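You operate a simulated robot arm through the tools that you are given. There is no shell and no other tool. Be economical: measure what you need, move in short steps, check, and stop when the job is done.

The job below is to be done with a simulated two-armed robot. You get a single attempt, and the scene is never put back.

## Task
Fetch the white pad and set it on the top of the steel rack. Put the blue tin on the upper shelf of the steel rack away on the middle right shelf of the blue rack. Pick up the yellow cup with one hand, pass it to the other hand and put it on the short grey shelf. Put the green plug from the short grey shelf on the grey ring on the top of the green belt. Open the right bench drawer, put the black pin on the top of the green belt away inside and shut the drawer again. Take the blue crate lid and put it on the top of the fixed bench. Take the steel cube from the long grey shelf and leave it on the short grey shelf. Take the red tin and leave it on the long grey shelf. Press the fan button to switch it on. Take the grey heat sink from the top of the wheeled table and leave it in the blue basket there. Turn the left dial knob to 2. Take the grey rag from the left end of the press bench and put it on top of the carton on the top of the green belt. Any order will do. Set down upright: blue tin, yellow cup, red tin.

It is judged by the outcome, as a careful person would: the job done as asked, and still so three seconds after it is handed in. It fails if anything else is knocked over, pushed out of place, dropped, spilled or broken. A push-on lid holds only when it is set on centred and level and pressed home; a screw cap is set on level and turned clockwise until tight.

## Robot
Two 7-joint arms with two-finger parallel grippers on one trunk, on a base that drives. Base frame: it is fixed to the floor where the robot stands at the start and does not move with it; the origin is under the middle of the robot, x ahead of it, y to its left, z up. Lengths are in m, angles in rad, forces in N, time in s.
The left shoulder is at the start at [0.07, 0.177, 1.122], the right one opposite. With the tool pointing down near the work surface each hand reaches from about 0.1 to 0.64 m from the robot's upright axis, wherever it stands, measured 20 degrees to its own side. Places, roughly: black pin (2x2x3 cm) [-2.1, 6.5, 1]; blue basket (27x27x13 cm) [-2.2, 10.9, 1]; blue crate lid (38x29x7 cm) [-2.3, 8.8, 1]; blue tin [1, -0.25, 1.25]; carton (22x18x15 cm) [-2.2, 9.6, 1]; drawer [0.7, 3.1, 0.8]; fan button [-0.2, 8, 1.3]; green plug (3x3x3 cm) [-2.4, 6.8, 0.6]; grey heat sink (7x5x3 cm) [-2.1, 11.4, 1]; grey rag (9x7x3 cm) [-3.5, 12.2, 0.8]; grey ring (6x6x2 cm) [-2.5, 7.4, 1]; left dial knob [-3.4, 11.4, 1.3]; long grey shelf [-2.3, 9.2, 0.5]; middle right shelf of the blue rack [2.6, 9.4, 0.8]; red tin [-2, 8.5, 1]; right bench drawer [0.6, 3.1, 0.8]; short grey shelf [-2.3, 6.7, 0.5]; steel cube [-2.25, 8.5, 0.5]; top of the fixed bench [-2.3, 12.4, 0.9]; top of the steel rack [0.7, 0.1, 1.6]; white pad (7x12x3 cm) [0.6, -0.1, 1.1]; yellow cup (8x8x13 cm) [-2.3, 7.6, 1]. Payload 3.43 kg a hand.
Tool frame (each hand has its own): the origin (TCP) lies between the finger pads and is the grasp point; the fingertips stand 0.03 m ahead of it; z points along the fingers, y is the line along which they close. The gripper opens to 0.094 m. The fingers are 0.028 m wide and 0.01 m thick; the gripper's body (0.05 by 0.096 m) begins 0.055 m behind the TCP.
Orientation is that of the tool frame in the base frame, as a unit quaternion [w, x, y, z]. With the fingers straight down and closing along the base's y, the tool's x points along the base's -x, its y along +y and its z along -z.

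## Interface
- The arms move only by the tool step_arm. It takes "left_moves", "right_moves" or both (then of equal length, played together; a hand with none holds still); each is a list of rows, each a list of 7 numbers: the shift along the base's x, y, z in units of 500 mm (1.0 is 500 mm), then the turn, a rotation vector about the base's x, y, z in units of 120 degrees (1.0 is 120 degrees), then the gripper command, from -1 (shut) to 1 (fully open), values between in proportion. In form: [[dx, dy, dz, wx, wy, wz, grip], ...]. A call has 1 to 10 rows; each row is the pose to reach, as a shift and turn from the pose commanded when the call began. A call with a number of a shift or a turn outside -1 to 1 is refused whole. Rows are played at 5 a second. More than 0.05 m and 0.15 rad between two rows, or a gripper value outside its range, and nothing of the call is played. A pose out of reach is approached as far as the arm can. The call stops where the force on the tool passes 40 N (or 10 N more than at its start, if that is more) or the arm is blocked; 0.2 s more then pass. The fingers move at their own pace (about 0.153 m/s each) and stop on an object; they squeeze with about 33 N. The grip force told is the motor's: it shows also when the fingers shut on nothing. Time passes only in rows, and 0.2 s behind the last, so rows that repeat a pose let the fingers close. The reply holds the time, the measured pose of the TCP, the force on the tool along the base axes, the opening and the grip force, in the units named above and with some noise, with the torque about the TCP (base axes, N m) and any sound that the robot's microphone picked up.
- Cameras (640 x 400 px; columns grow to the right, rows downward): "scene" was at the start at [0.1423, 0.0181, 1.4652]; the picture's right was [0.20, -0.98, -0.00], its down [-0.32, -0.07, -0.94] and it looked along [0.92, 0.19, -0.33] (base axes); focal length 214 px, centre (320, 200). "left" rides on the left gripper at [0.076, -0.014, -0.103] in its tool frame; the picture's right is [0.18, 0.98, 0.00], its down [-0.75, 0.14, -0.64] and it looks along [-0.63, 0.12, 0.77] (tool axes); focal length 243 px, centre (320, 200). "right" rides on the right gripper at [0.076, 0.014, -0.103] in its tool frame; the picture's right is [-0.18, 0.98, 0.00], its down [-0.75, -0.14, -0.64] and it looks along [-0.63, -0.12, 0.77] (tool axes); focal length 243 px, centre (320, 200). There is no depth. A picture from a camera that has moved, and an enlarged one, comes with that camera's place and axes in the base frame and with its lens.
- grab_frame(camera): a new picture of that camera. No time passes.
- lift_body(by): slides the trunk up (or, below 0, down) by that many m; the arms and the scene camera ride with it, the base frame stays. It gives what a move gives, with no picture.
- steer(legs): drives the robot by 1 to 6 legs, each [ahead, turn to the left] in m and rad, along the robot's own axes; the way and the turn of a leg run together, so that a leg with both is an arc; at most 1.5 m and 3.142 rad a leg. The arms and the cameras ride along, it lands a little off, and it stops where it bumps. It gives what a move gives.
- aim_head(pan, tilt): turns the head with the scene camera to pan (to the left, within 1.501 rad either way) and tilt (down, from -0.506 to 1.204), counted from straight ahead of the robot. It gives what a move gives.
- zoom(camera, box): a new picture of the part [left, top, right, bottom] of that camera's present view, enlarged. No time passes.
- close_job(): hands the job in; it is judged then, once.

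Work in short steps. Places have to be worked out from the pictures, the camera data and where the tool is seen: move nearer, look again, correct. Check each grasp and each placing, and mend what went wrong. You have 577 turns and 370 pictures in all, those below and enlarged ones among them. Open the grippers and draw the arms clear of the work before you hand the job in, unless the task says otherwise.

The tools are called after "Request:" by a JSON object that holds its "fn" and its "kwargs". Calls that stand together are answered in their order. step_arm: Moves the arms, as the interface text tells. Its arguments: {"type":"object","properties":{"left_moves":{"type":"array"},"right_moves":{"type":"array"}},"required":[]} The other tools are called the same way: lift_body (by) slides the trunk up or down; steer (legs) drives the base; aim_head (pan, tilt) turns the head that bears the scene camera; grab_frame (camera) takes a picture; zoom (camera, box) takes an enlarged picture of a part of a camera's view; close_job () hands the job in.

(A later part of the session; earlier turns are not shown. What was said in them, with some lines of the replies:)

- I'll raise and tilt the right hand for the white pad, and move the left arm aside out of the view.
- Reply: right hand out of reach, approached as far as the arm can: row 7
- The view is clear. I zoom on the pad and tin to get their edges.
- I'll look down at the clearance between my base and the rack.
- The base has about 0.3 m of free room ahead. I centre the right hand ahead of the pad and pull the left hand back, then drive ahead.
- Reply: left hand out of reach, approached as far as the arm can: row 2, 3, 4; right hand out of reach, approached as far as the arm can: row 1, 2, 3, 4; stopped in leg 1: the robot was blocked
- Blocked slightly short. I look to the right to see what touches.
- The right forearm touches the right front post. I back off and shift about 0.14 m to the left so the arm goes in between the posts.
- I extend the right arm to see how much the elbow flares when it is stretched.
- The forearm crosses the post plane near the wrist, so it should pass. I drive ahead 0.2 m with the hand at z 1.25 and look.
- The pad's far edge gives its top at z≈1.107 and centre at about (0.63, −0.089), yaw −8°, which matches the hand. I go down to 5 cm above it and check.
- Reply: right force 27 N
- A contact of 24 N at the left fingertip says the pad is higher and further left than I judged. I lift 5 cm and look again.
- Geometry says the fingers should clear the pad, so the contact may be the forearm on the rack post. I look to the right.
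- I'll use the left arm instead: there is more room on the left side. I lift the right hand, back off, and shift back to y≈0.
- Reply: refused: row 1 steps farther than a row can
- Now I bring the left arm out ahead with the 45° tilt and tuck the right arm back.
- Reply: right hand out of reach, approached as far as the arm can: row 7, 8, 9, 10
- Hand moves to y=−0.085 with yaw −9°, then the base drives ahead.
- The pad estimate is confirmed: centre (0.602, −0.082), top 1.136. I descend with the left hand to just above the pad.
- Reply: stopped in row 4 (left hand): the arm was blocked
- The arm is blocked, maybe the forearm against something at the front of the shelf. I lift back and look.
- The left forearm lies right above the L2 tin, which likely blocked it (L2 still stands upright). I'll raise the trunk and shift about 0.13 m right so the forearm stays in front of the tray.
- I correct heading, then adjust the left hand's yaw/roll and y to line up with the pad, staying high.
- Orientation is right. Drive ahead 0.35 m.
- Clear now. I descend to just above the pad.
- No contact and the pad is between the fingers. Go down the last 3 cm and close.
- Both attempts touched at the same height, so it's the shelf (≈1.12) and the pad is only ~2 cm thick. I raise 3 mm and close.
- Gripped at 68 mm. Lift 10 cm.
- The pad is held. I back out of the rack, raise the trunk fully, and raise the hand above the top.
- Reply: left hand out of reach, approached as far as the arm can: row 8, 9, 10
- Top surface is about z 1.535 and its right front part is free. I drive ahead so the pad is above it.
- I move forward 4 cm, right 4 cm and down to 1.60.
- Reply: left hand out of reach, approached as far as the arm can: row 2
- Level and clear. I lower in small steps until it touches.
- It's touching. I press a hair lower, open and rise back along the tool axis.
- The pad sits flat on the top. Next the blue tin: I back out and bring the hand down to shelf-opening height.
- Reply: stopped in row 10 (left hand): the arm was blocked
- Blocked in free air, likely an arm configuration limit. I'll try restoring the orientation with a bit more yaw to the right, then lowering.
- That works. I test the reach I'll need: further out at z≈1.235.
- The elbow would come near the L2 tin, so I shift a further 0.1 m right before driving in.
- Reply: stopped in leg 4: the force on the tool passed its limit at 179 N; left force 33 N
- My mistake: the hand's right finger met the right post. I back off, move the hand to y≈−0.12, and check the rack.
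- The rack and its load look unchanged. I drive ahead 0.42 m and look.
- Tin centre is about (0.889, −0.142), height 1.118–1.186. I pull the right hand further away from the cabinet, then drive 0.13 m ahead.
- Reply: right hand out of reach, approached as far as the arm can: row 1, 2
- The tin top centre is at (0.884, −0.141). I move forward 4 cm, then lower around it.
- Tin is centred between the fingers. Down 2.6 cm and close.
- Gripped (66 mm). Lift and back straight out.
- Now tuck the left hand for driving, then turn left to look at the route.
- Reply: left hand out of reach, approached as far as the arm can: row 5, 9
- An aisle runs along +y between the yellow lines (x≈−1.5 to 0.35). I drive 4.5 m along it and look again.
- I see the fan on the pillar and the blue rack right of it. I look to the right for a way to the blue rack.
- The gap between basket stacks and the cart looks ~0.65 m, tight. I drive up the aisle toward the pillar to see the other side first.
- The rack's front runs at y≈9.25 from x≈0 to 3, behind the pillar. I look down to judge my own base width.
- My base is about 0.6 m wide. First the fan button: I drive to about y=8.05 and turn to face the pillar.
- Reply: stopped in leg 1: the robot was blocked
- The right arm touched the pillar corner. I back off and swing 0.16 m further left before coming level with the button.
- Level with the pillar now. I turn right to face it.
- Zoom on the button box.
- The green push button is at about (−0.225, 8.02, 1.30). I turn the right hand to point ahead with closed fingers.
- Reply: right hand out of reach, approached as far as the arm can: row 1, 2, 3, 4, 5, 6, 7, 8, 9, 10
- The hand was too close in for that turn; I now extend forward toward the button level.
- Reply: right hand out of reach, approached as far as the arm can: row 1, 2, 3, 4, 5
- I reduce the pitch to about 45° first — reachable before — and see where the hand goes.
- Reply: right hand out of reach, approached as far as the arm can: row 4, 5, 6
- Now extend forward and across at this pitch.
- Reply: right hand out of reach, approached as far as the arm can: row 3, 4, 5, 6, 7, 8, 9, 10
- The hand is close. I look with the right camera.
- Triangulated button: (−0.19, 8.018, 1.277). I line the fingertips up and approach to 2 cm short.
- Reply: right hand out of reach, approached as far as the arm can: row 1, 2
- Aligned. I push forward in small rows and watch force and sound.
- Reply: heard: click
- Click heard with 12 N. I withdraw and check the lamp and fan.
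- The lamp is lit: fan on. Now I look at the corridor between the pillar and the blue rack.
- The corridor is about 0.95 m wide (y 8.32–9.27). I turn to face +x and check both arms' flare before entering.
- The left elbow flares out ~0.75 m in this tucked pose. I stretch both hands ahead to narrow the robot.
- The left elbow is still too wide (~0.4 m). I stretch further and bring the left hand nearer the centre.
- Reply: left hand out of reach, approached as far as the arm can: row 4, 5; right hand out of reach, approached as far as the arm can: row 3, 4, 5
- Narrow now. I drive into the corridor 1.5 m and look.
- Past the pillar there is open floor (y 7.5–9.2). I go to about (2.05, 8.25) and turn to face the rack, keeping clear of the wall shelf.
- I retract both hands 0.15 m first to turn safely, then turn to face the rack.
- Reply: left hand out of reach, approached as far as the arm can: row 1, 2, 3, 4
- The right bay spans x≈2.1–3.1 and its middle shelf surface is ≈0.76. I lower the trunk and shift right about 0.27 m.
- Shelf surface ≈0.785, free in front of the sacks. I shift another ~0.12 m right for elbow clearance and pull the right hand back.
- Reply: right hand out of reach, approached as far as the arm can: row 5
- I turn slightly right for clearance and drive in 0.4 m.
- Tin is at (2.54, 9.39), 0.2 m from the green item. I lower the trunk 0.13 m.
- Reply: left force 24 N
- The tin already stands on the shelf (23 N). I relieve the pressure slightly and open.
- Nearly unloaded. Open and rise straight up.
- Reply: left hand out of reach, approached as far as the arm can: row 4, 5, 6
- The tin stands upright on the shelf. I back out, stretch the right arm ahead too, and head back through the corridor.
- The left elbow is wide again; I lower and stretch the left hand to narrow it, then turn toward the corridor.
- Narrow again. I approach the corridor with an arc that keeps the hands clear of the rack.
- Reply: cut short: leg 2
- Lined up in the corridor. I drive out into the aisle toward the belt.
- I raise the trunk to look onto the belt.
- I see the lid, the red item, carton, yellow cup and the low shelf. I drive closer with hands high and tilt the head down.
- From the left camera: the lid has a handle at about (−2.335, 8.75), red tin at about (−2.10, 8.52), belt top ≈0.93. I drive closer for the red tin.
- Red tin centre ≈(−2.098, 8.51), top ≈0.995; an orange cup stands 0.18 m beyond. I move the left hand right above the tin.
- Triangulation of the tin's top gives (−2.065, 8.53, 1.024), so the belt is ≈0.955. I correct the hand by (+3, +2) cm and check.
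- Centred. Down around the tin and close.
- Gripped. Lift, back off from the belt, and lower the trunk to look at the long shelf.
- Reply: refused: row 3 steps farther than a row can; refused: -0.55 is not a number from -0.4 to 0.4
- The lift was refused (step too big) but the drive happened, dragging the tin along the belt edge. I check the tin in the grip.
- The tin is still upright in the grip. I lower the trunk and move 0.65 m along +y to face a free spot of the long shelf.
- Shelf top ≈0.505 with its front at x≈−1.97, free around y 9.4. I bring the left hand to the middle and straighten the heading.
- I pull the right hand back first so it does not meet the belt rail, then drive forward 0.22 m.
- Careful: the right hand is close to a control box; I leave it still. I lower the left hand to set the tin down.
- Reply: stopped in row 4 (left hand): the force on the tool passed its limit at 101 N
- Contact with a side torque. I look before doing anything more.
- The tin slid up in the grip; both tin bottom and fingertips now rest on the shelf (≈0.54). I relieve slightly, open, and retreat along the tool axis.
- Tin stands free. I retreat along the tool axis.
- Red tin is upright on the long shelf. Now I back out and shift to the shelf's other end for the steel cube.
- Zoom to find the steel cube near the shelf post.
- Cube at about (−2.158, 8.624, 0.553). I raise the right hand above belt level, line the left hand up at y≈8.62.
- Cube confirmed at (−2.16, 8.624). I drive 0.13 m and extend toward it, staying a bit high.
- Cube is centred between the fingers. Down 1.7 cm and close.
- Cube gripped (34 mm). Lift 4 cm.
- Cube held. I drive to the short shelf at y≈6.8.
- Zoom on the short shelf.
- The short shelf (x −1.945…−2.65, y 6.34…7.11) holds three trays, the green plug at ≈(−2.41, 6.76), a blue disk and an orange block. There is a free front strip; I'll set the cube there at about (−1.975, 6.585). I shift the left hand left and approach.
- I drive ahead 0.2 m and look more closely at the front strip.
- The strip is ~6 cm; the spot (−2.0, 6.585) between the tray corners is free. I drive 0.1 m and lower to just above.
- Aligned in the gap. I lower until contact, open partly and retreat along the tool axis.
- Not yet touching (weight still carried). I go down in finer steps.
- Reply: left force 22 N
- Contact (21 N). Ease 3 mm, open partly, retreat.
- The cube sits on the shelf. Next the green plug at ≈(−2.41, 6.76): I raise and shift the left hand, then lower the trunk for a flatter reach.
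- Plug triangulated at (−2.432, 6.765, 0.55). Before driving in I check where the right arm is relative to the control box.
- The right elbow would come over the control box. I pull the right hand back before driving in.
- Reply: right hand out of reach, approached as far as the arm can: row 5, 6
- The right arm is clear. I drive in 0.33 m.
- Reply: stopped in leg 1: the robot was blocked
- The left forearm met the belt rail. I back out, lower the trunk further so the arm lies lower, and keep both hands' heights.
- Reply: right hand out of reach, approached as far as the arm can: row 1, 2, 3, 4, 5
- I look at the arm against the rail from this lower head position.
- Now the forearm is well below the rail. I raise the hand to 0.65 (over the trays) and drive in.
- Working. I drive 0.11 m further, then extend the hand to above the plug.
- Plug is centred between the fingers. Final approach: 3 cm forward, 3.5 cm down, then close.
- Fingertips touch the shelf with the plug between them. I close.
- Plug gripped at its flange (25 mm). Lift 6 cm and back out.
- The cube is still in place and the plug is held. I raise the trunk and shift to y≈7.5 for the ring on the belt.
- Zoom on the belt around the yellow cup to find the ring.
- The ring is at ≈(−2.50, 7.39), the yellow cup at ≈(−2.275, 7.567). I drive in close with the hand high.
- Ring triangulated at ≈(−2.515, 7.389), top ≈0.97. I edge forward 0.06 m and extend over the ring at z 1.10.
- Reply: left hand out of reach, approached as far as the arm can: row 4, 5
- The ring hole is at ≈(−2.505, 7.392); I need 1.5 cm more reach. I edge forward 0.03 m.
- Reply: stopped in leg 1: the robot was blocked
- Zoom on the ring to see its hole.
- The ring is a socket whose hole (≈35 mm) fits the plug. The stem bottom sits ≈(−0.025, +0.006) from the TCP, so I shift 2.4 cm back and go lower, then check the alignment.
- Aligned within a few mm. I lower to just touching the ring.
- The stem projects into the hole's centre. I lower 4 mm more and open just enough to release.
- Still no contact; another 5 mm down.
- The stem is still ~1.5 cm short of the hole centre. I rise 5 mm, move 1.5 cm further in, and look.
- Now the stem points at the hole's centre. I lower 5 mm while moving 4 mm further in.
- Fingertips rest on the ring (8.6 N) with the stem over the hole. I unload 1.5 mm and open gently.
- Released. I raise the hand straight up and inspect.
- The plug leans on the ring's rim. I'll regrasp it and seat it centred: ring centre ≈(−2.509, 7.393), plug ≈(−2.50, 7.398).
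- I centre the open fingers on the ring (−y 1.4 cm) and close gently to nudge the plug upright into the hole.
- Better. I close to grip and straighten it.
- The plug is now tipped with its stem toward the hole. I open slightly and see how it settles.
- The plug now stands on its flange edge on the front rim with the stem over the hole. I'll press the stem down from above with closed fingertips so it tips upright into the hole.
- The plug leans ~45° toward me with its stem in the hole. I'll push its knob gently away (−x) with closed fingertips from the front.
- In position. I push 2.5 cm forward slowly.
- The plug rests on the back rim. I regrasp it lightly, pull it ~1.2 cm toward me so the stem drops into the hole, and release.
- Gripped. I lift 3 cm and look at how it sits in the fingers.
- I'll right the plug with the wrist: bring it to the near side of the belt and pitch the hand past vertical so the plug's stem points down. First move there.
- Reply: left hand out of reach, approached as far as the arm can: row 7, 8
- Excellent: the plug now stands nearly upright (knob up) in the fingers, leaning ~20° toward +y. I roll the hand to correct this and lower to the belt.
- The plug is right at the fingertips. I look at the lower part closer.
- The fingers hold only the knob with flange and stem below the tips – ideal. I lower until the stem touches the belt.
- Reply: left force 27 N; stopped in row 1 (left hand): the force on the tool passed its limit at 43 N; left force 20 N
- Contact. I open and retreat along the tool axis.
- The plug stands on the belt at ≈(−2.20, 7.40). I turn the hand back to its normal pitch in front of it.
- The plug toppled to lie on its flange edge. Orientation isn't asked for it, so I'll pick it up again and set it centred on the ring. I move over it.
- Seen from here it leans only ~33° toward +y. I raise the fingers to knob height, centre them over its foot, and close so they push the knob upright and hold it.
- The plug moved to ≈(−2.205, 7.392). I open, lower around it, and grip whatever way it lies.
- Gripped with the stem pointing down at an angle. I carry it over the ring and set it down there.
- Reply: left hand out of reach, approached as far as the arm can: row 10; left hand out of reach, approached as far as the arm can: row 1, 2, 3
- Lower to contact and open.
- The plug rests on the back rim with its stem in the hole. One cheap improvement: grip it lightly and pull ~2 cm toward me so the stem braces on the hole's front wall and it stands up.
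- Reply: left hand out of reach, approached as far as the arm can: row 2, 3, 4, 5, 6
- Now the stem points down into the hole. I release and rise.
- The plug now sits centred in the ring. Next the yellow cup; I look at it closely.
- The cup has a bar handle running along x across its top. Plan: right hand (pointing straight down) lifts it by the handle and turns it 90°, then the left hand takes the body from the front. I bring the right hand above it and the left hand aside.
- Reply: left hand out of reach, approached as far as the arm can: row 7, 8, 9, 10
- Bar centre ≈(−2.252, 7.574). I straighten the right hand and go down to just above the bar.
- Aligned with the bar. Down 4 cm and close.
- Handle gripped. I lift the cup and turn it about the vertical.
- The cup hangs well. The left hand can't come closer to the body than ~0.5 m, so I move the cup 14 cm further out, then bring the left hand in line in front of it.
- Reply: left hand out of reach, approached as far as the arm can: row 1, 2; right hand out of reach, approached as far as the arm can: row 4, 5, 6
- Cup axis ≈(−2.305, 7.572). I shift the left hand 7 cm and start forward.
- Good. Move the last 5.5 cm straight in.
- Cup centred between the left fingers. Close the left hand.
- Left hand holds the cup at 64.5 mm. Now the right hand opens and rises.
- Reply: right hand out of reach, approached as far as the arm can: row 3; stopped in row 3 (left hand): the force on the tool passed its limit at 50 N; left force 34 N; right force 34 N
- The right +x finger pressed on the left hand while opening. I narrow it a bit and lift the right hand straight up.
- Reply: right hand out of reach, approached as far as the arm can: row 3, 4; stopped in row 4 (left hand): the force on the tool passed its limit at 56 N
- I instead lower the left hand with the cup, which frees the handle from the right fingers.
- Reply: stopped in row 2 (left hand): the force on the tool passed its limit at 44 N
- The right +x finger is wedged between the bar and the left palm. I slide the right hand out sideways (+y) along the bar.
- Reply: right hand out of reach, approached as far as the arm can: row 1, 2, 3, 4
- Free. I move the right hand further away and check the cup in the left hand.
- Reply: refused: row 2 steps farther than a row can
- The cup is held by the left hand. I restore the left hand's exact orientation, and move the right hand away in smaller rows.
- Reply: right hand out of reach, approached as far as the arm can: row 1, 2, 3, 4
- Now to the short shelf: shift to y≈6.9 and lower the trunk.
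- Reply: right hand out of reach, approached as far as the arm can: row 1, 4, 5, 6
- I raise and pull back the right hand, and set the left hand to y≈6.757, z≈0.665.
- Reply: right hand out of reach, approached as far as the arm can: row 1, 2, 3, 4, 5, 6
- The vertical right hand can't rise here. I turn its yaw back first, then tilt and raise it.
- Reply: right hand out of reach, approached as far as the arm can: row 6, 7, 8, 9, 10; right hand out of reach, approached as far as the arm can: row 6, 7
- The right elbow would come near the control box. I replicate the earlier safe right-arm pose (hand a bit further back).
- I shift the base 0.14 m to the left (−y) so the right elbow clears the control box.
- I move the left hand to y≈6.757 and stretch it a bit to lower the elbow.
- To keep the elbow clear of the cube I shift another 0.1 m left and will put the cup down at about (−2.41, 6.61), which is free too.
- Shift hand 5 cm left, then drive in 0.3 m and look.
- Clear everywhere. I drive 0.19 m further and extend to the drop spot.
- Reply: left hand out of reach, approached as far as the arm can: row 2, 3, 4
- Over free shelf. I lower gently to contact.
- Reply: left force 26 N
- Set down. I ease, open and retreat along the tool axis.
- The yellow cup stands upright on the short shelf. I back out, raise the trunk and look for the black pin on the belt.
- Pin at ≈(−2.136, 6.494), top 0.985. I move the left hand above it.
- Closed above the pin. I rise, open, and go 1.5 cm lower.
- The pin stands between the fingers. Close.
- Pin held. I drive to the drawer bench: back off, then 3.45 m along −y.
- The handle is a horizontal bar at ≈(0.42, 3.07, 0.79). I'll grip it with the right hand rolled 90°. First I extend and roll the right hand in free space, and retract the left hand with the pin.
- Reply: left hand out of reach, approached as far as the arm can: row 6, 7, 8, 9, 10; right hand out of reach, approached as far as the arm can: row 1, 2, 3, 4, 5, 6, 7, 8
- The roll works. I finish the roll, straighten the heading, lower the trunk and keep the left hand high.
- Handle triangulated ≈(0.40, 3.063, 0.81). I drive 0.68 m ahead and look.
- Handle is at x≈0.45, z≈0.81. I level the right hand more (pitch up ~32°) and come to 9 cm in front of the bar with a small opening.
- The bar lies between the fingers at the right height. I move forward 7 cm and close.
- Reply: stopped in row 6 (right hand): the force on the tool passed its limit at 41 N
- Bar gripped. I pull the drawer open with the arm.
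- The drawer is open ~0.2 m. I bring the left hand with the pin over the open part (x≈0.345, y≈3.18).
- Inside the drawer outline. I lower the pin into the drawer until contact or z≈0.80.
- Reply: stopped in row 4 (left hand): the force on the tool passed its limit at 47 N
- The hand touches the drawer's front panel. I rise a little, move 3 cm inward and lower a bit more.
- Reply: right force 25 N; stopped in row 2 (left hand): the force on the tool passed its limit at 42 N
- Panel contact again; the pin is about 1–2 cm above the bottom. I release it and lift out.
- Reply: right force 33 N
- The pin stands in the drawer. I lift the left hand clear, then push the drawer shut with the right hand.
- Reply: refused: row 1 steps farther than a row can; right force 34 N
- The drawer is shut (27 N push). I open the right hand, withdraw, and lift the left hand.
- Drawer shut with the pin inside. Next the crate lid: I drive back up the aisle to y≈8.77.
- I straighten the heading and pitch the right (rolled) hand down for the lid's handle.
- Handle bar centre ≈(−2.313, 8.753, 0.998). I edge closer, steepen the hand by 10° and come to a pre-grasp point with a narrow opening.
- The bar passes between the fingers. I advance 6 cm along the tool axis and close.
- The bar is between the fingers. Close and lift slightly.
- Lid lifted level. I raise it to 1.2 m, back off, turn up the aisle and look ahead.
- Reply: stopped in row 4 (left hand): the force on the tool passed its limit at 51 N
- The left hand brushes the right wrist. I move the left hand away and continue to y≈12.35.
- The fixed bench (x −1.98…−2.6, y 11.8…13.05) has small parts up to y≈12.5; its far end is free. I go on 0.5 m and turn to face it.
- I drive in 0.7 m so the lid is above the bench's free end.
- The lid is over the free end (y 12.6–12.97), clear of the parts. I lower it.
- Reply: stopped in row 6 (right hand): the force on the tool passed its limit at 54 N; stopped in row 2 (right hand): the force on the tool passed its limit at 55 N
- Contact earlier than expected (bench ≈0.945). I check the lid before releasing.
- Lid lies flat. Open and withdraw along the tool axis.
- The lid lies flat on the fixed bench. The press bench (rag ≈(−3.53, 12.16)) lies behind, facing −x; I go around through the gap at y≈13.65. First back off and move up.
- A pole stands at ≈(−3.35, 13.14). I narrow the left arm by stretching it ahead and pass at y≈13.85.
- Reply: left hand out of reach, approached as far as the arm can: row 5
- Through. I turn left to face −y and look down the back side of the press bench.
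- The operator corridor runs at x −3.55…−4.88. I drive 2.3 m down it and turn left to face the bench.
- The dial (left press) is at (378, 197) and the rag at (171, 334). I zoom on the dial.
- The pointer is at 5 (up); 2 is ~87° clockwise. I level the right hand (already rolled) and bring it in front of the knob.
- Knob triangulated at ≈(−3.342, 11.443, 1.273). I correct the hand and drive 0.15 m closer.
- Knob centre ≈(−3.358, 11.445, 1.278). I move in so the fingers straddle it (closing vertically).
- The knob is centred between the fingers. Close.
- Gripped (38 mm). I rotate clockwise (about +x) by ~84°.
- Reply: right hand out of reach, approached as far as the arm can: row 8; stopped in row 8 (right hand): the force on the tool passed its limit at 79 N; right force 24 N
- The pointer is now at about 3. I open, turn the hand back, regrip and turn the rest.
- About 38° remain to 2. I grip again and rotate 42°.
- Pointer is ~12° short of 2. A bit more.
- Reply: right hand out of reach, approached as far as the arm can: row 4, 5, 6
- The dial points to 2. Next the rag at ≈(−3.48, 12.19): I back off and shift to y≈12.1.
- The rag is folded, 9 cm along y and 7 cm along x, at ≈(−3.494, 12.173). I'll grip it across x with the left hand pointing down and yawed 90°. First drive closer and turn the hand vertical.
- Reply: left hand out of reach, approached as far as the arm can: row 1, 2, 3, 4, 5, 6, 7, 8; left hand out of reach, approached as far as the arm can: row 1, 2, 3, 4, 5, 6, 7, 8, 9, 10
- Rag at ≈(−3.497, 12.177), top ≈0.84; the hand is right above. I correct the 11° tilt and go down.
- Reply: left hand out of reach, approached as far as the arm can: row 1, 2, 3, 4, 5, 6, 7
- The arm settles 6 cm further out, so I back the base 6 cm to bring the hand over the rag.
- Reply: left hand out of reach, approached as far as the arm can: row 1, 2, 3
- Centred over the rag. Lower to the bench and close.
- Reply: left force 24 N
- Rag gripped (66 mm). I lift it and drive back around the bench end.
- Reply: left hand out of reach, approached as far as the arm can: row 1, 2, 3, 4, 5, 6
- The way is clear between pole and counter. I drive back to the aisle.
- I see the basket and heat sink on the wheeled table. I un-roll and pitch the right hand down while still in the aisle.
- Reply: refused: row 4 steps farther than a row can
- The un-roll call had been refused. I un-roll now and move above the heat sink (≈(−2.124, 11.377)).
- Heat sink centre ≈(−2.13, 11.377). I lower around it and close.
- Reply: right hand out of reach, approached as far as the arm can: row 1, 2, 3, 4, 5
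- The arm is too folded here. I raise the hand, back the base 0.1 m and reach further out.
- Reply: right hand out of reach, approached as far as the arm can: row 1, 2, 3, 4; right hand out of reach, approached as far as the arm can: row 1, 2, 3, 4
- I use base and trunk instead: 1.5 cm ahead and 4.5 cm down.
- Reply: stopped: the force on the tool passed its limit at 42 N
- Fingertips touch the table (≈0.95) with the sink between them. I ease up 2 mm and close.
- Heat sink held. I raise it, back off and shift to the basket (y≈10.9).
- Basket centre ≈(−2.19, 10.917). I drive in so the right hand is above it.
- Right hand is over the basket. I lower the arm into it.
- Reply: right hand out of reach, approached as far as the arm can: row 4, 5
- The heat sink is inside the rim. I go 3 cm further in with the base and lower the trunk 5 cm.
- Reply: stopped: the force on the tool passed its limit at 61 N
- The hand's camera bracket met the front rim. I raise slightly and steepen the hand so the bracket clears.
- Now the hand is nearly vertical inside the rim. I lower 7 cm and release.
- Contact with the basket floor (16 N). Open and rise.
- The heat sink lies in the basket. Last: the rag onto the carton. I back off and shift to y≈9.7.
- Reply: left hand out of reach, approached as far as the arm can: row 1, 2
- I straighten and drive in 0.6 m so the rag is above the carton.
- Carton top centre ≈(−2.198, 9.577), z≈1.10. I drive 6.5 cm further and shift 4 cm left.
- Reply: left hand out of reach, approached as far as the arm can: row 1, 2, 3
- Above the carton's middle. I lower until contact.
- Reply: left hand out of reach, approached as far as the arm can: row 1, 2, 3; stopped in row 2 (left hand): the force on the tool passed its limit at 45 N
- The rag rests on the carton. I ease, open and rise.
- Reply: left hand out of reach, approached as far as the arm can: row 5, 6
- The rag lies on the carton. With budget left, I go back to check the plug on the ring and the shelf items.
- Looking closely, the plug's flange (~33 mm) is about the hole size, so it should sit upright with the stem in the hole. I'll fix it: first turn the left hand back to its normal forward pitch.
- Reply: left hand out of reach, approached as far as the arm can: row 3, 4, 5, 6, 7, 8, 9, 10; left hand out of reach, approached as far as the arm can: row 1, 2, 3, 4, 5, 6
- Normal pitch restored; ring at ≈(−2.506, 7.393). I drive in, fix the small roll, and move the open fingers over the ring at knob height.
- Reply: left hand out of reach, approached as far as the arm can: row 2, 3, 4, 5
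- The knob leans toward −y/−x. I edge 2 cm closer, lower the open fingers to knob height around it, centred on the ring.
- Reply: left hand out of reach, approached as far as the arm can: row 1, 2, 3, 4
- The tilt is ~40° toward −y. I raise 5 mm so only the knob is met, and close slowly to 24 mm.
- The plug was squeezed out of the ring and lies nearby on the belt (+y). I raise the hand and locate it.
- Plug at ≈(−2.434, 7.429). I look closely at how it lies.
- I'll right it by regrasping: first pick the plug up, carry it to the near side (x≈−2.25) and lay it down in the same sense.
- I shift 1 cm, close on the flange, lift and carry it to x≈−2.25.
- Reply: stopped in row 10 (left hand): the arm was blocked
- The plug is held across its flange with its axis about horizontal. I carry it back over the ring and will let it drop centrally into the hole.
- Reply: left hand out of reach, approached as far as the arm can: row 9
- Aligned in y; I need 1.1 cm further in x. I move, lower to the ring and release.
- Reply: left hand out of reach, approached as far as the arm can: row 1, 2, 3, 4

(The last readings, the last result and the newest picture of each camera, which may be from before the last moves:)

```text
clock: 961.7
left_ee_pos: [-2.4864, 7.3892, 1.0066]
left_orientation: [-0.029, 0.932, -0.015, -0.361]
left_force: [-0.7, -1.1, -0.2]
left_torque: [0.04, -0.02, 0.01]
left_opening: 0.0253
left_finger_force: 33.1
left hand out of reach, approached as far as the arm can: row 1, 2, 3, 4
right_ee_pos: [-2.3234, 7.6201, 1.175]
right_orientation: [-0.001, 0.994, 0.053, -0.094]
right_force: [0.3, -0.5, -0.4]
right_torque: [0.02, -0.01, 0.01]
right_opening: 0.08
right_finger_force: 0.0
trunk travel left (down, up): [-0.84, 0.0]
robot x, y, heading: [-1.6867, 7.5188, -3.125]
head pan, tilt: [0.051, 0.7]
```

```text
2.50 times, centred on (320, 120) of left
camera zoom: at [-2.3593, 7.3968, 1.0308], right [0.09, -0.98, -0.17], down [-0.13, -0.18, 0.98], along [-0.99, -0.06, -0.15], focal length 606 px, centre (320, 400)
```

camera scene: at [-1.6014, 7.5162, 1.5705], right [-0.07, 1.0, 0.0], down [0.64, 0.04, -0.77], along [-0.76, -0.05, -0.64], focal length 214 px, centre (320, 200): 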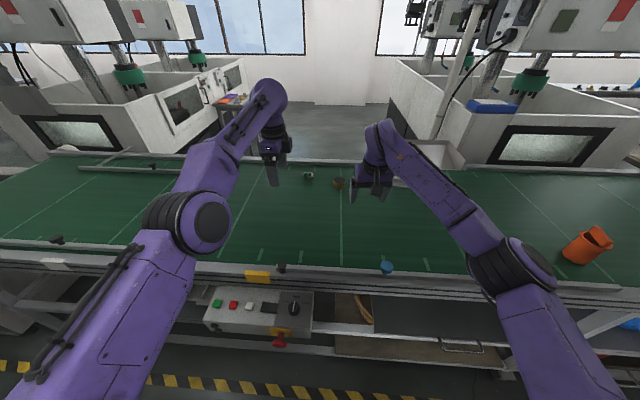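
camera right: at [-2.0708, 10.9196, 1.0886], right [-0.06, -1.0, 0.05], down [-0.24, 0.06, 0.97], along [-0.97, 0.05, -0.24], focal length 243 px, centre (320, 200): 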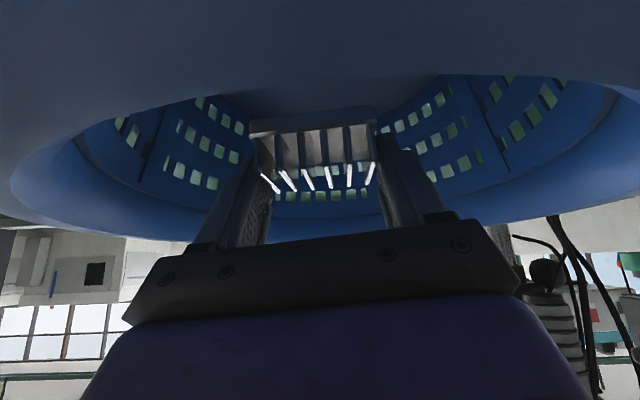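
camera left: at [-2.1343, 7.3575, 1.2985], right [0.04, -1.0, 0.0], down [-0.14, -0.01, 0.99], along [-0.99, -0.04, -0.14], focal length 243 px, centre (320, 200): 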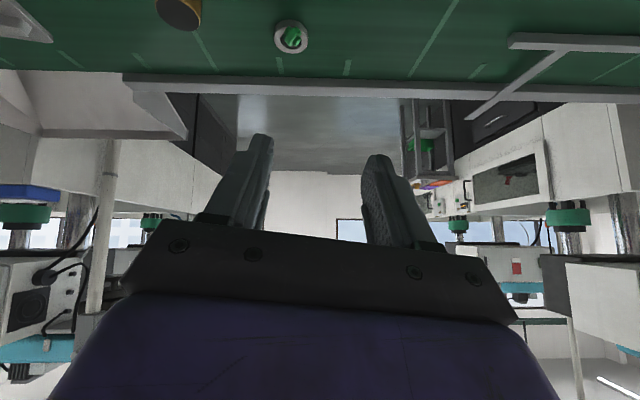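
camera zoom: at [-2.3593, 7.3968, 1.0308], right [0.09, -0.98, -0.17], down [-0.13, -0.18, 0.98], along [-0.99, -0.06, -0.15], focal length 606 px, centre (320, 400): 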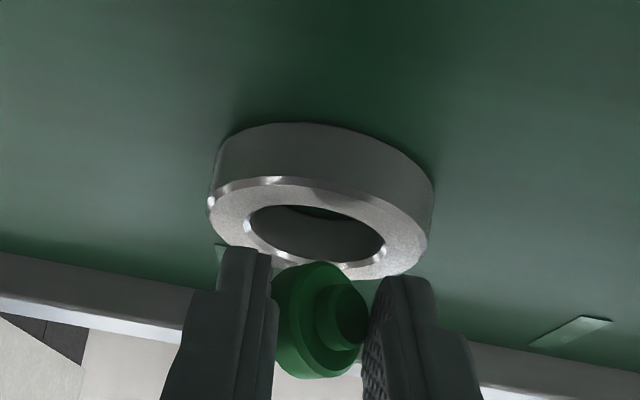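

Reach is limited with the trunk this high. I raise the hand, lower the trunk 8 cm, and extend again.

Request:
{"fn": "step_arm", "kwargs": {"left_moves": [[0, 0, 0.08, 0, 0, 0, -1], [0, 0, 0.17, 0, 0, 0, -1], [0, 0, 0.2, 0, 0, 0, -1]]}}

Request:
{"fn": "lift_body", "kwargs": {"by": -0.08}}

Request:
{"fn": "step_arm", "kwargs": {"left_moves": [[-0.02, 0.004, -0.01, 0, 0, 0, -1], [-0.036, 0.006, -0.02, 0, 0, 0, -1], [-0.036, 0.006, -0.04, 0, 0, 0, -1]]}}

```text
clock: 962.5
left_ee_pos: [-2.4848, 7.3885, 1.1091]
left_orientation: [-0.03, 0.932, -0.015, -0.36]
left_force: [-0.1, -0.6, 0.1]
left_torque: [-0.02, -0.01, -0.02]
left_opening: 0.025
left_finger_force: 33.1
right_ee_pos: [-2.3235, 7.6197, 1.1768]
right_orientation: [-0.001, 0.994, 0.054, -0.095]
right_force: [0.2, 1.2, -0.4]
right_torque: [-0.02, -0.01, 0.01]
right_opening: 0.0799
right_finger_force: 0.1
trunk travel left (down, up): [-0.84, 0.0]
robot x, y, heading: [-1.6853, 7.5185, -3.123]
head pan, tilt: [0.051, 0.7]
```

```text
clock: 963.7
left_ee_pos: [-2.484, 7.3871, 1.0292]
left_orientation: [-0.03, 0.932, -0.017, -0.361]
left_force: [-0.3, 0.1, 0.4]
left_torque: [-0.02, 0.01, 0.02]
left_opening: 0.0251
left_finger_force: 32.8
right_ee_pos: [-2.3235, 7.6199, 1.0964]
right_orientation: [-0.001, 0.994, 0.054, -0.096]
right_force: [-0.6, 0.8, 0.3]
right_torque: [0.01, 0.02, 0.02]
right_opening: 0.0798
right_finger_force: 0.0
trunk travel left (down, up): [-0.76, 0.08]
robot x, y, heading: [-1.6864, 7.516, -3.12]
head pan, tilt: [0.051, 0.7]
```

```text
clock: 964.5
left_ee_pos: [-2.4947, 7.3849, 1.0149]
left_orientation: [-0.029, 0.932, -0.015, -0.362]
left_force: [-0.8, 0.3, 0.3]
left_torque: [0.0, -0.01, 0.0]
left_opening: 0.025
left_finger_force: 32.9
left hand out of reach, approached as far as the arm can: row 2, 3
right_ee_pos: [-2.3228, 7.6201, 1.0977]
right_orientation: [-0.001, 0.994, 0.055, -0.097]
right_force: [-0.7, 0.7, -0.6]
right_torque: [0.02, 0.0, 0.0]
right_opening: 0.08
right_finger_force: 0.0
trunk travel left (down, up): [-0.76, 0.08]
robot x, y, heading: [-1.6842, 7.5205, -3.125]
head pan, tilt: [0.051, 0.7]
```

Better. I shift +7 mm in y, lower onto the ring level and look.

Request:
{"fn": "step_arm", "kwargs": {"left_moves": [[-0.008, 0.01, -0.008, 0, 0, 0, -1], [-0.012, 0.016, -0.02, 0, 0, 0, -1], [-0.012, 0.016, -0.03, 0, 0, 0, -1]]}}

Request:
{"fn": "zoom", "kwargs": {"camera": "left", "box": [240, 40, 400, 200]}}

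```text
clock: 965.3
left_ee_pos: [-2.4944, 7.3913, 1.0001]
left_orientation: [-0.03, 0.932, -0.016, -0.361]
left_force: [-0.5, -0.1, 0.1]
left_torque: [0.03, 0.01, 0.03]
left_opening: 0.025
left_finger_force: 33.3
left hand out of reach, approached as far as the arm can: row 1, 2, 3
right_ee_pos: [-2.3239, 7.6202, 1.0956]
right_orientation: [-0.001, 0.994, 0.054, -0.096]
right_force: [0.8, -0.1, -1.4]
right_torque: [-0.02, -0.05, -0.01]
right_opening: 0.0799
right_finger_force: 0.0
trunk travel left (down, up): [-0.76, 0.08]
robot x, y, heading: [-1.6829, 7.523, -3.12]
head pan, tilt: [0.051, 0.7]
```

```text
2.50 times, centred on (320, 120) of left
camera zoom: at [-2.3678, 7.3989, 1.0241], right [0.09, -0.98, -0.17], down [-0.13, -0.18, 0.98], along [-0.99, -0.06, -0.15], focal length 606 px, centre (320, 400)
```

zoom: 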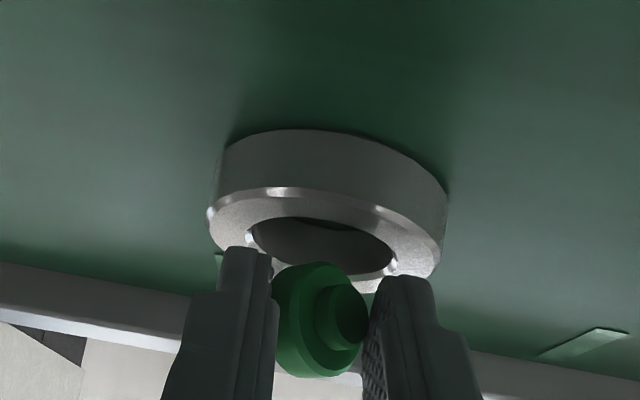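

Centred over the hole. Release slowly and rise.

Request:
{"fn": "step_arm", "kwargs": {"left_moves": [[0, 0, -0.002, 0, 0, 0, -0.4], [0, 0, -0.002, 0, 0, 0, -0.25], [0, 0, -0.002, 0, 0, 0, 0.0], [0, 0, 0.06, 0, 0, 0, 0.1], [0.02, 0, 0.14, 0, 0, 0, 0.1], [0.06, -0.04, 0.2, 0, 0, 0, 0.1]]}}

Request:
{"fn": "zoom", "kwargs": {"camera": "left", "box": [240, 0, 400, 160]}}

Request:
{"fn": "zoom", "kwargs": {"camera": "scene", "box": [280, 140, 350, 200]}}

```text
clock: 966.7
left_ee_pos: [-2.4634, 7.3698, 1.103]
left_orientation: [-0.03, 0.932, -0.015, -0.362]
left_force: [-0.1, 0.8, -0.5]
left_torque: [0.01, -0.02, -0.01]
left_opening: 0.0513
left_finger_force: 0.2
right_ee_pos: [-2.3219, 7.6191, 1.0975]
right_orientation: [0.0, 0.994, 0.055, -0.096]
right_force: [-0.4, -0.8, -0.4]
right_torque: [0.04, 0.02, -0.01]
right_opening: 0.0802
right_finger_force: 0.1
trunk travel left (down, up): [-0.76, 0.08]
robot x, y, heading: [-1.6856, 7.5203, -3.125]
head pan, tilt: [0.051, 0.7]
```

```text
2.50 times, centred on (320, 80) of left
camera zoom: at [-2.3369, 7.3782, 1.1273], right [0.09, -0.98, -0.17], down [-0.13, -0.18, 0.97], along [-0.99, -0.06, -0.14], focal length 606 px, centre (320, 500)
```

zoom: 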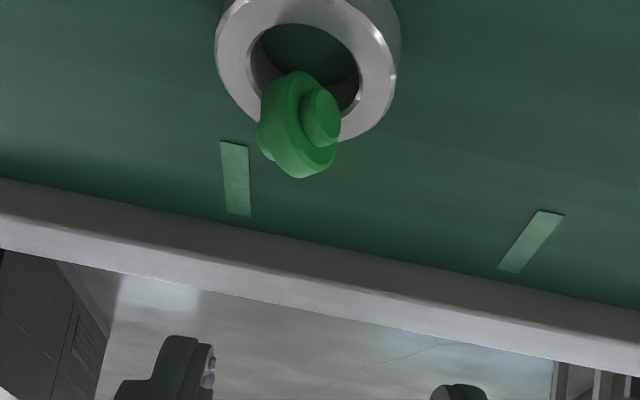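

```text
6.67 times, centred on (315, 170) of scene
camera zoom: at [-1.8164, 7.5107, 1.4906], right [-0.07, 1.0, 0.0], down [0.64, 0.05, -0.77], along [-0.76, -0.05, -0.64], focal length 1430 px, centre (353, 400)
```

zoom: 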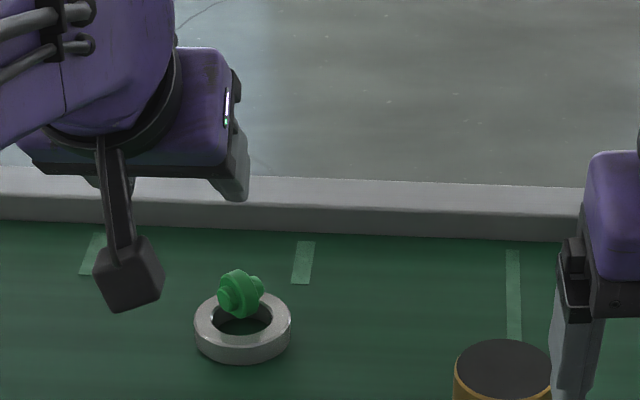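

It ended on the back rim – the plug sits ~1.8 cm further out in the fingers than I judged. I regrasp at the same pose, pull it 1.8 cm toward me and release again.

Request:
{"fn": "step_arm", "kwargs": {"left_moves": [[-0.04, 0.03, -0.06, 0, 0, 0, 0.1], [-0.062, 0.044, -0.14, 0, 0, 0, 0.1], [-0.062, 0.044, -0.2, 0, 0, 0, 0.1], [-0.062, 0.044, -0.206, 0, 0, 0, -0.3], [-0.062, 0.044, -0.206, 0, 0, 0, -1], [-0.062, 0.044, -0.206, 0, 0, 0, -1]]}}

Request:
{"fn": "zoom", "kwargs": {"camera": "left", "box": [240, 40, 400, 200]}}

```text
clock: 968.1
left_ee_pos: [-2.4932, 7.3932, 0.9983]
left_orientation: [-0.03, 0.932, -0.016, -0.361]
left_force: [0.0, -1.0, 1.3]
left_torque: [0.03, 0.0, -0.03]
left_opening: 0.0238
left_finger_force: 32.7
right_ee_pos: [-2.3235, 7.6205, 1.0964]
right_orientation: [0.0, 0.994, 0.054, -0.096]
right_force: [-0.5, -0.1, 0.5]
right_torque: [0.01, 0.02, 0.01]
right_opening: 0.0799
right_finger_force: 0.0
trunk travel left (down, up): [-0.76, 0.08]
robot x, y, heading: [-1.6884, 7.5173, -3.121]
head pan, tilt: [0.051, 0.7]
```

```text
2.50 times, centred on (320, 120) of left
camera zoom: at [-2.3674, 7.4018, 1.0225], right [0.09, -0.98, -0.17], down [-0.13, -0.18, 0.98], along [-0.99, -0.06, -0.14], focal length 606 px, centre (320, 400)
```

zoom: 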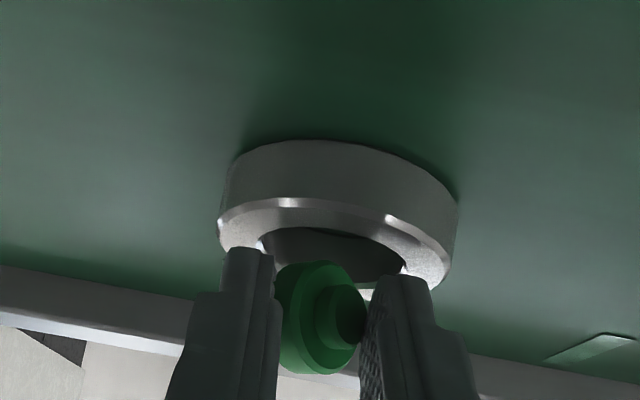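

Gripped. Raise 6 mm, pull 1.8 cm toward me, lower and release.

Request:
{"fn": "step_arm", "kwargs": {"left_moves": [[0, 0, 0.012, 0, 0, 0, -1], [0.018, 0, 0.014, 0, 0, 0, -1], [0.036, 0, 0.012, 0, 0, 0, -1], [0.036, 0, 0.004, 0, 0, 0, -1], [0.036, 0, 0.0, 0, 0, 0, -0.4], [0.036, 0, 0.0, 0, 0, 0, -0.2], [0.036, 0, 0.0, 0, 0, 0, 0.1], [0.036, 0, 0.08, 0, 0, 0, 0.1], [0.06, -0.03, 0.17, 0, 0, 0, 0.1]]}}

Request:
{"fn": "zoom", "kwargs": {"camera": "scene", "box": [280, 140, 350, 200]}}

Request:
{"fn": "zoom", "kwargs": {"camera": "left", "box": [240, 0, 400, 160]}}

```text
clock: 970.1
left_ee_pos: [-2.4583, 7.3781, 1.0852]
left_orientation: [-0.029, 0.932, -0.015, -0.361]
left_force: [0.2, -0.5, -0.6]
left_torque: [0.01, -0.01, 0.01]
left_opening: 0.0514
left_finger_force: 0.1
right_ee_pos: [-2.3227, 7.6189, 1.0968]
right_orientation: [0.0, 0.994, 0.055, -0.096]
right_force: [0.6, -0.6, -0.5]
right_torque: [0.04, 0.02, 0.02]
right_opening: 0.08
right_finger_force: 0.1
trunk travel left (down, up): [-0.76, 0.08]
robot x, y, heading: [-1.6842, 7.5161, -3.128]
head pan, tilt: [0.051, 0.7]
```

```text
6.67 times, centred on (315, 170) of scene
camera zoom: at [-1.8161, 7.5111, 1.4906], right [-0.07, 1.0, 0.0], down [0.64, 0.05, -0.77], along [-0.76, -0.05, -0.64], focal length 1430 px, centre (353, 400)
```

zoom: 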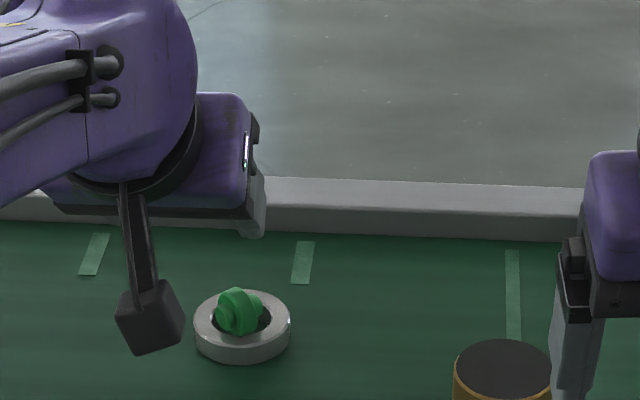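

```text
2.50 times, centred on (320, 80) of left
camera zoom: at [-2.3323, 7.3869, 1.1076], right [0.08, -0.98, -0.17], down [-0.13, -0.18, 0.98], along [-0.99, -0.06, -0.14], focal length 606 px, centre (320, 500)
```

zoom: 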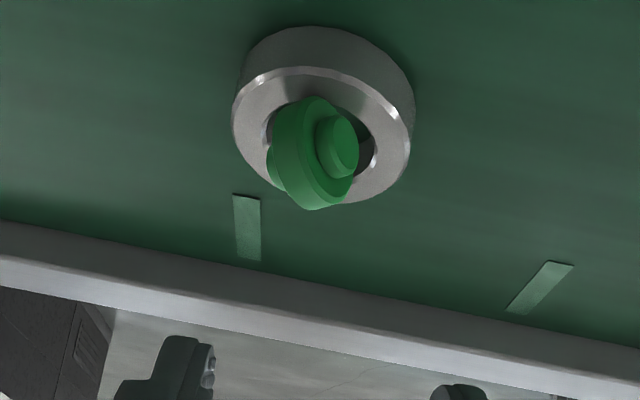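

The plug now sits centrally in the ring. I withdraw, open the grippers and take a last look at the short shelf.

Request:
{"fn": "step_arm", "kwargs": {"left_moves": [[0, 0, 0.09, 0, 0, 0, 1], [0, 0, 0.18, 0, 0, 0, 1], [0.04, 0, 0.24, 0, 0, 0, 1]], "right_moves": [[0, 0, 0.08, 0, 0, 0, 1], [0, 0, 0.16, 0, 0, 0, 1], [0, 0, 0.22, 0, 0, 0, 1]]}}

Request:
{"fn": "steer", "kwargs": {"legs": [[-0.75, 0]]}}

Request:
{"fn": "lift_body", "kwargs": {"by": -0.35}}

Request:
{"fn": "aim_head", "kwargs": {"pan": 0.6, "tilt": 0.35}}

Request:
{"fn": "zoom", "kwargs": {"camera": "scene", "box": [180, 140, 460, 300]}}

```text
clock: 970.9
left_ee_pos: [-2.4413, 7.3785, 1.2042]
left_orientation: [-0.03, 0.932, -0.016, -0.362]
left_force: [0.1, 0.8, 0.8]
left_torque: [-0.01, 0.05, 0.0]
left_opening: 0.0941
left_finger_force: 0.2
right_ee_pos: [-2.3242, 7.6194, 1.2104]
right_orientation: [-0.001, 0.994, 0.055, -0.097]
right_force: [0.4, -0.2, 0.0]
right_torque: [-0.02, 0.01, 0.0]
right_opening: 0.094
right_finger_force: 0.0
trunk travel left (down, up): [-0.76, 0.08]
robot x, y, heading: [-1.6865, 7.5147, -3.119]
head pan, tilt: [0.051, 0.7]
```

```text
clock: 974.9
left_ee_pos: [-1.7216, 7.3882, 1.2032]
left_orientation: [-0.029, 0.932, -0.014, -0.361]
left_force: [0.0, 0.6, 0.7]
left_torque: [0.0, 0.0, -0.04]
left_opening: 0.0941
left_finger_force: 0.1
right_ee_pos: [-1.607, 7.6316, 1.2078]
right_orientation: [0.0, 0.994, 0.057, -0.095]
right_force: [0.1, -1.1, -0.4]
right_torque: [-0.01, -0.02, 0.0]
right_opening: 0.094
right_finger_force: 0.0
trunk travel left (down, up): [-0.76, 0.08]
robot x, y, heading: [-0.9605, 7.5349, -3.118]
head pan, tilt: [0.051, 0.7]
```

```text
clock: 978.3
left_ee_pos: [-1.7208, 7.3894, 0.8519]
left_orientation: [-0.029, 0.932, -0.014, -0.361]
left_force: [-0.4, 0.1, -0.8]
left_torque: [-0.01, 0.01, -0.01]
left_opening: 0.094
left_finger_force: 0.0
right_ee_pos: [-1.606, 7.6325, 0.8588]
right_orientation: [-0.001, 0.994, 0.058, -0.096]
right_force: [0.0, -0.1, -0.5]
right_torque: [-0.01, 0.02, -0.03]
right_opening: 0.0941
right_finger_force: 0.1
trunk travel left (down, up): [-0.41, 0.43]
robot x, y, heading: [-0.9613, 7.53, -3.115]
head pan, tilt: [0.051, 0.7]
```

```text
clock: 979.2
left_ee_pos: [-1.7218, 7.3897, 0.8527]
left_orientation: [-0.028, 0.932, -0.014, -0.362]
left_force: [-1.1, -0.6, -1.6]
left_torque: [0.0, -0.03, -0.02]
left_opening: 0.094
left_finger_force: 0.1
right_ee_pos: [-1.6059, 7.6319, 0.8576]
right_orientation: [0.0, 0.994, 0.056, -0.096]
right_force: [0.7, 0.7, 0.8]
right_torque: [0.03, -0.01, 0.0]
right_opening: 0.0938
right_finger_force: 0.0
trunk travel left (down, up): [-0.41, 0.43]
robot x, y, heading: [-0.9661, 7.5332, -3.115]
head pan, tilt: [0.6, 0.351]
```

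```text
2.29 times, centred on (320, 220) of scene
camera zoom: at [-1.088, 7.4787, 1.1718], right [-0.58, 0.81, 0.0], down [0.28, 0.2, -0.94], along [-0.76, -0.55, -0.34], focal length 490 px, centre (320, 154)
```

zoom: 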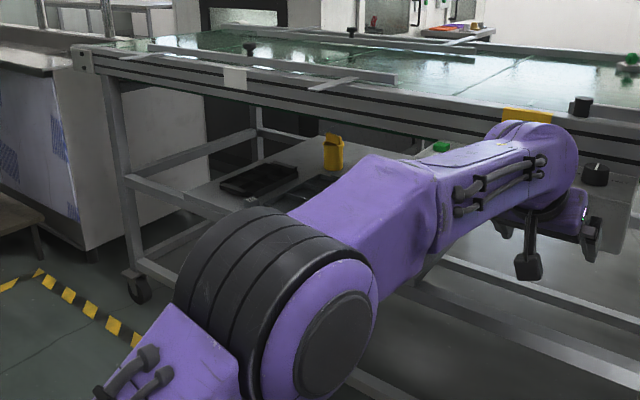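

The cup stands upright. I turn away a little to see the cube too.

Request:
{"fn": "steer", "kwargs": {"legs": [[-0.15, 0], [0, -0.9]]}}

Request:
{"fn": "aim_head", "kwargs": {"pan": 1.45, "tilt": 0.4}}

Request:
{"fn": "grab_frame", "kwargs": {"camera": "scene"}}

```text
clock: 982.9
left_ee_pos: [-1.4022, 8.0377, 0.8528]
left_orientation: [-0.181, 0.834, -0.415, -0.314]
left_force: [0.7, 0.5, -0.2]
left_torque: [-0.02, 0.03, -0.04]
left_opening: 0.0942
left_finger_force: 0.0
right_ee_pos: [-1.142, 8.1013, 0.8572]
right_orientation: [-0.041, 0.921, -0.378, -0.088]
right_force: [1.2, -0.1, 0.8]
right_torque: [-0.02, 0.03, -0.04]
right_opening: 0.0942
right_finger_force: 0.1
trunk travel left (down, up): [-0.41, 0.43]
robot x, y, heading: [-0.8147, 7.5376, 2.271]
head pan, tilt: [0.6, 0.351]
```

```text
clock: 984.1
left_ee_pos: [-1.4024, 8.0385, 0.8528]
left_orientation: [-0.182, 0.835, -0.415, -0.314]
left_force: [0.5, -0.2, 0.0]
left_torque: [0.04, 0.01, 0.03]
left_opening: 0.094
left_finger_force: 0.1
right_ee_pos: [-1.1409, 8.0985, 0.8585]
right_orientation: [-0.042, 0.921, -0.378, -0.086]
right_force: [0.6, -0.9, 0.2]
right_torque: [0.0, 0.01, -0.01]
right_opening: 0.094
right_finger_force: 0.1
trunk travel left (down, up): [-0.41, 0.43]
robot x, y, heading: [-0.8154, 7.5386, 2.272]
head pan, tilt: [1.45, 0.4]
```

```text
38 pictures are left
camera scene: at [-0.923, 7.5254, 1.1673], right [-0.55, 0.84, 0.0], down [0.33, 0.21, -0.92], along [-0.77, -0.51, -0.39], focal length 214 px, centre (320, 200)
```

scene: 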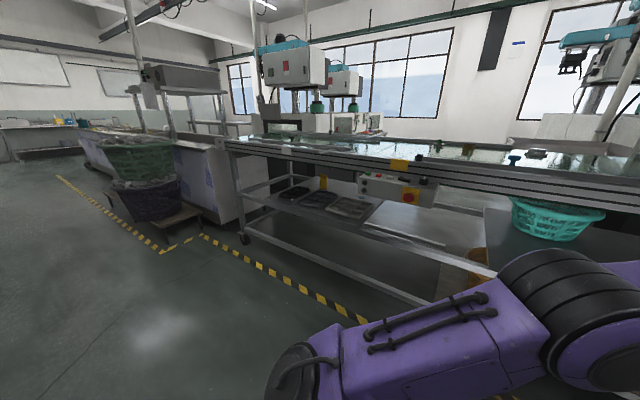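

Request:
{"fn": "zoom", "kwargs": {"camera": "scene", "box": [250, 160, 390, 250]}}

```text
4.44 times, centred on (320, 205) of scene
camera zoom: at [-0.923, 7.5254, 1.1673], right [-0.55, 0.84, 0.0], down [0.33, 0.21, -0.92], along [-0.77, -0.51, -0.39], focal length 953 px, centre (320, 178)
```

zoom: 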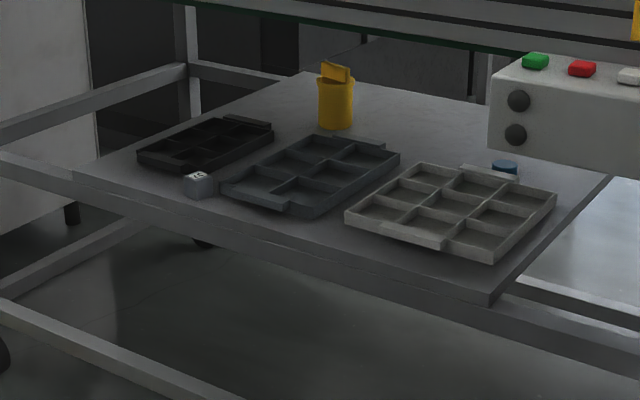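

The last views show the cube and the upright yellow cup on the short shelf; both grippers are open and the arms are clear of the work. I hand the job in.

Request:
{"fn": "close_job", "kwargs": {}}

```text
The job is handed in.
```

I did all twelve tasks and handed the job in. The weak spot is the green plug: it sits centred in the grey ring but lies on its side. I tried several times to stand it up, and once knocked it out of the ring and had to put it back.

Early on, the left hand bumped the steel rack's right post hard. The rack and everything on it still looked in place in the pictures afterwards.
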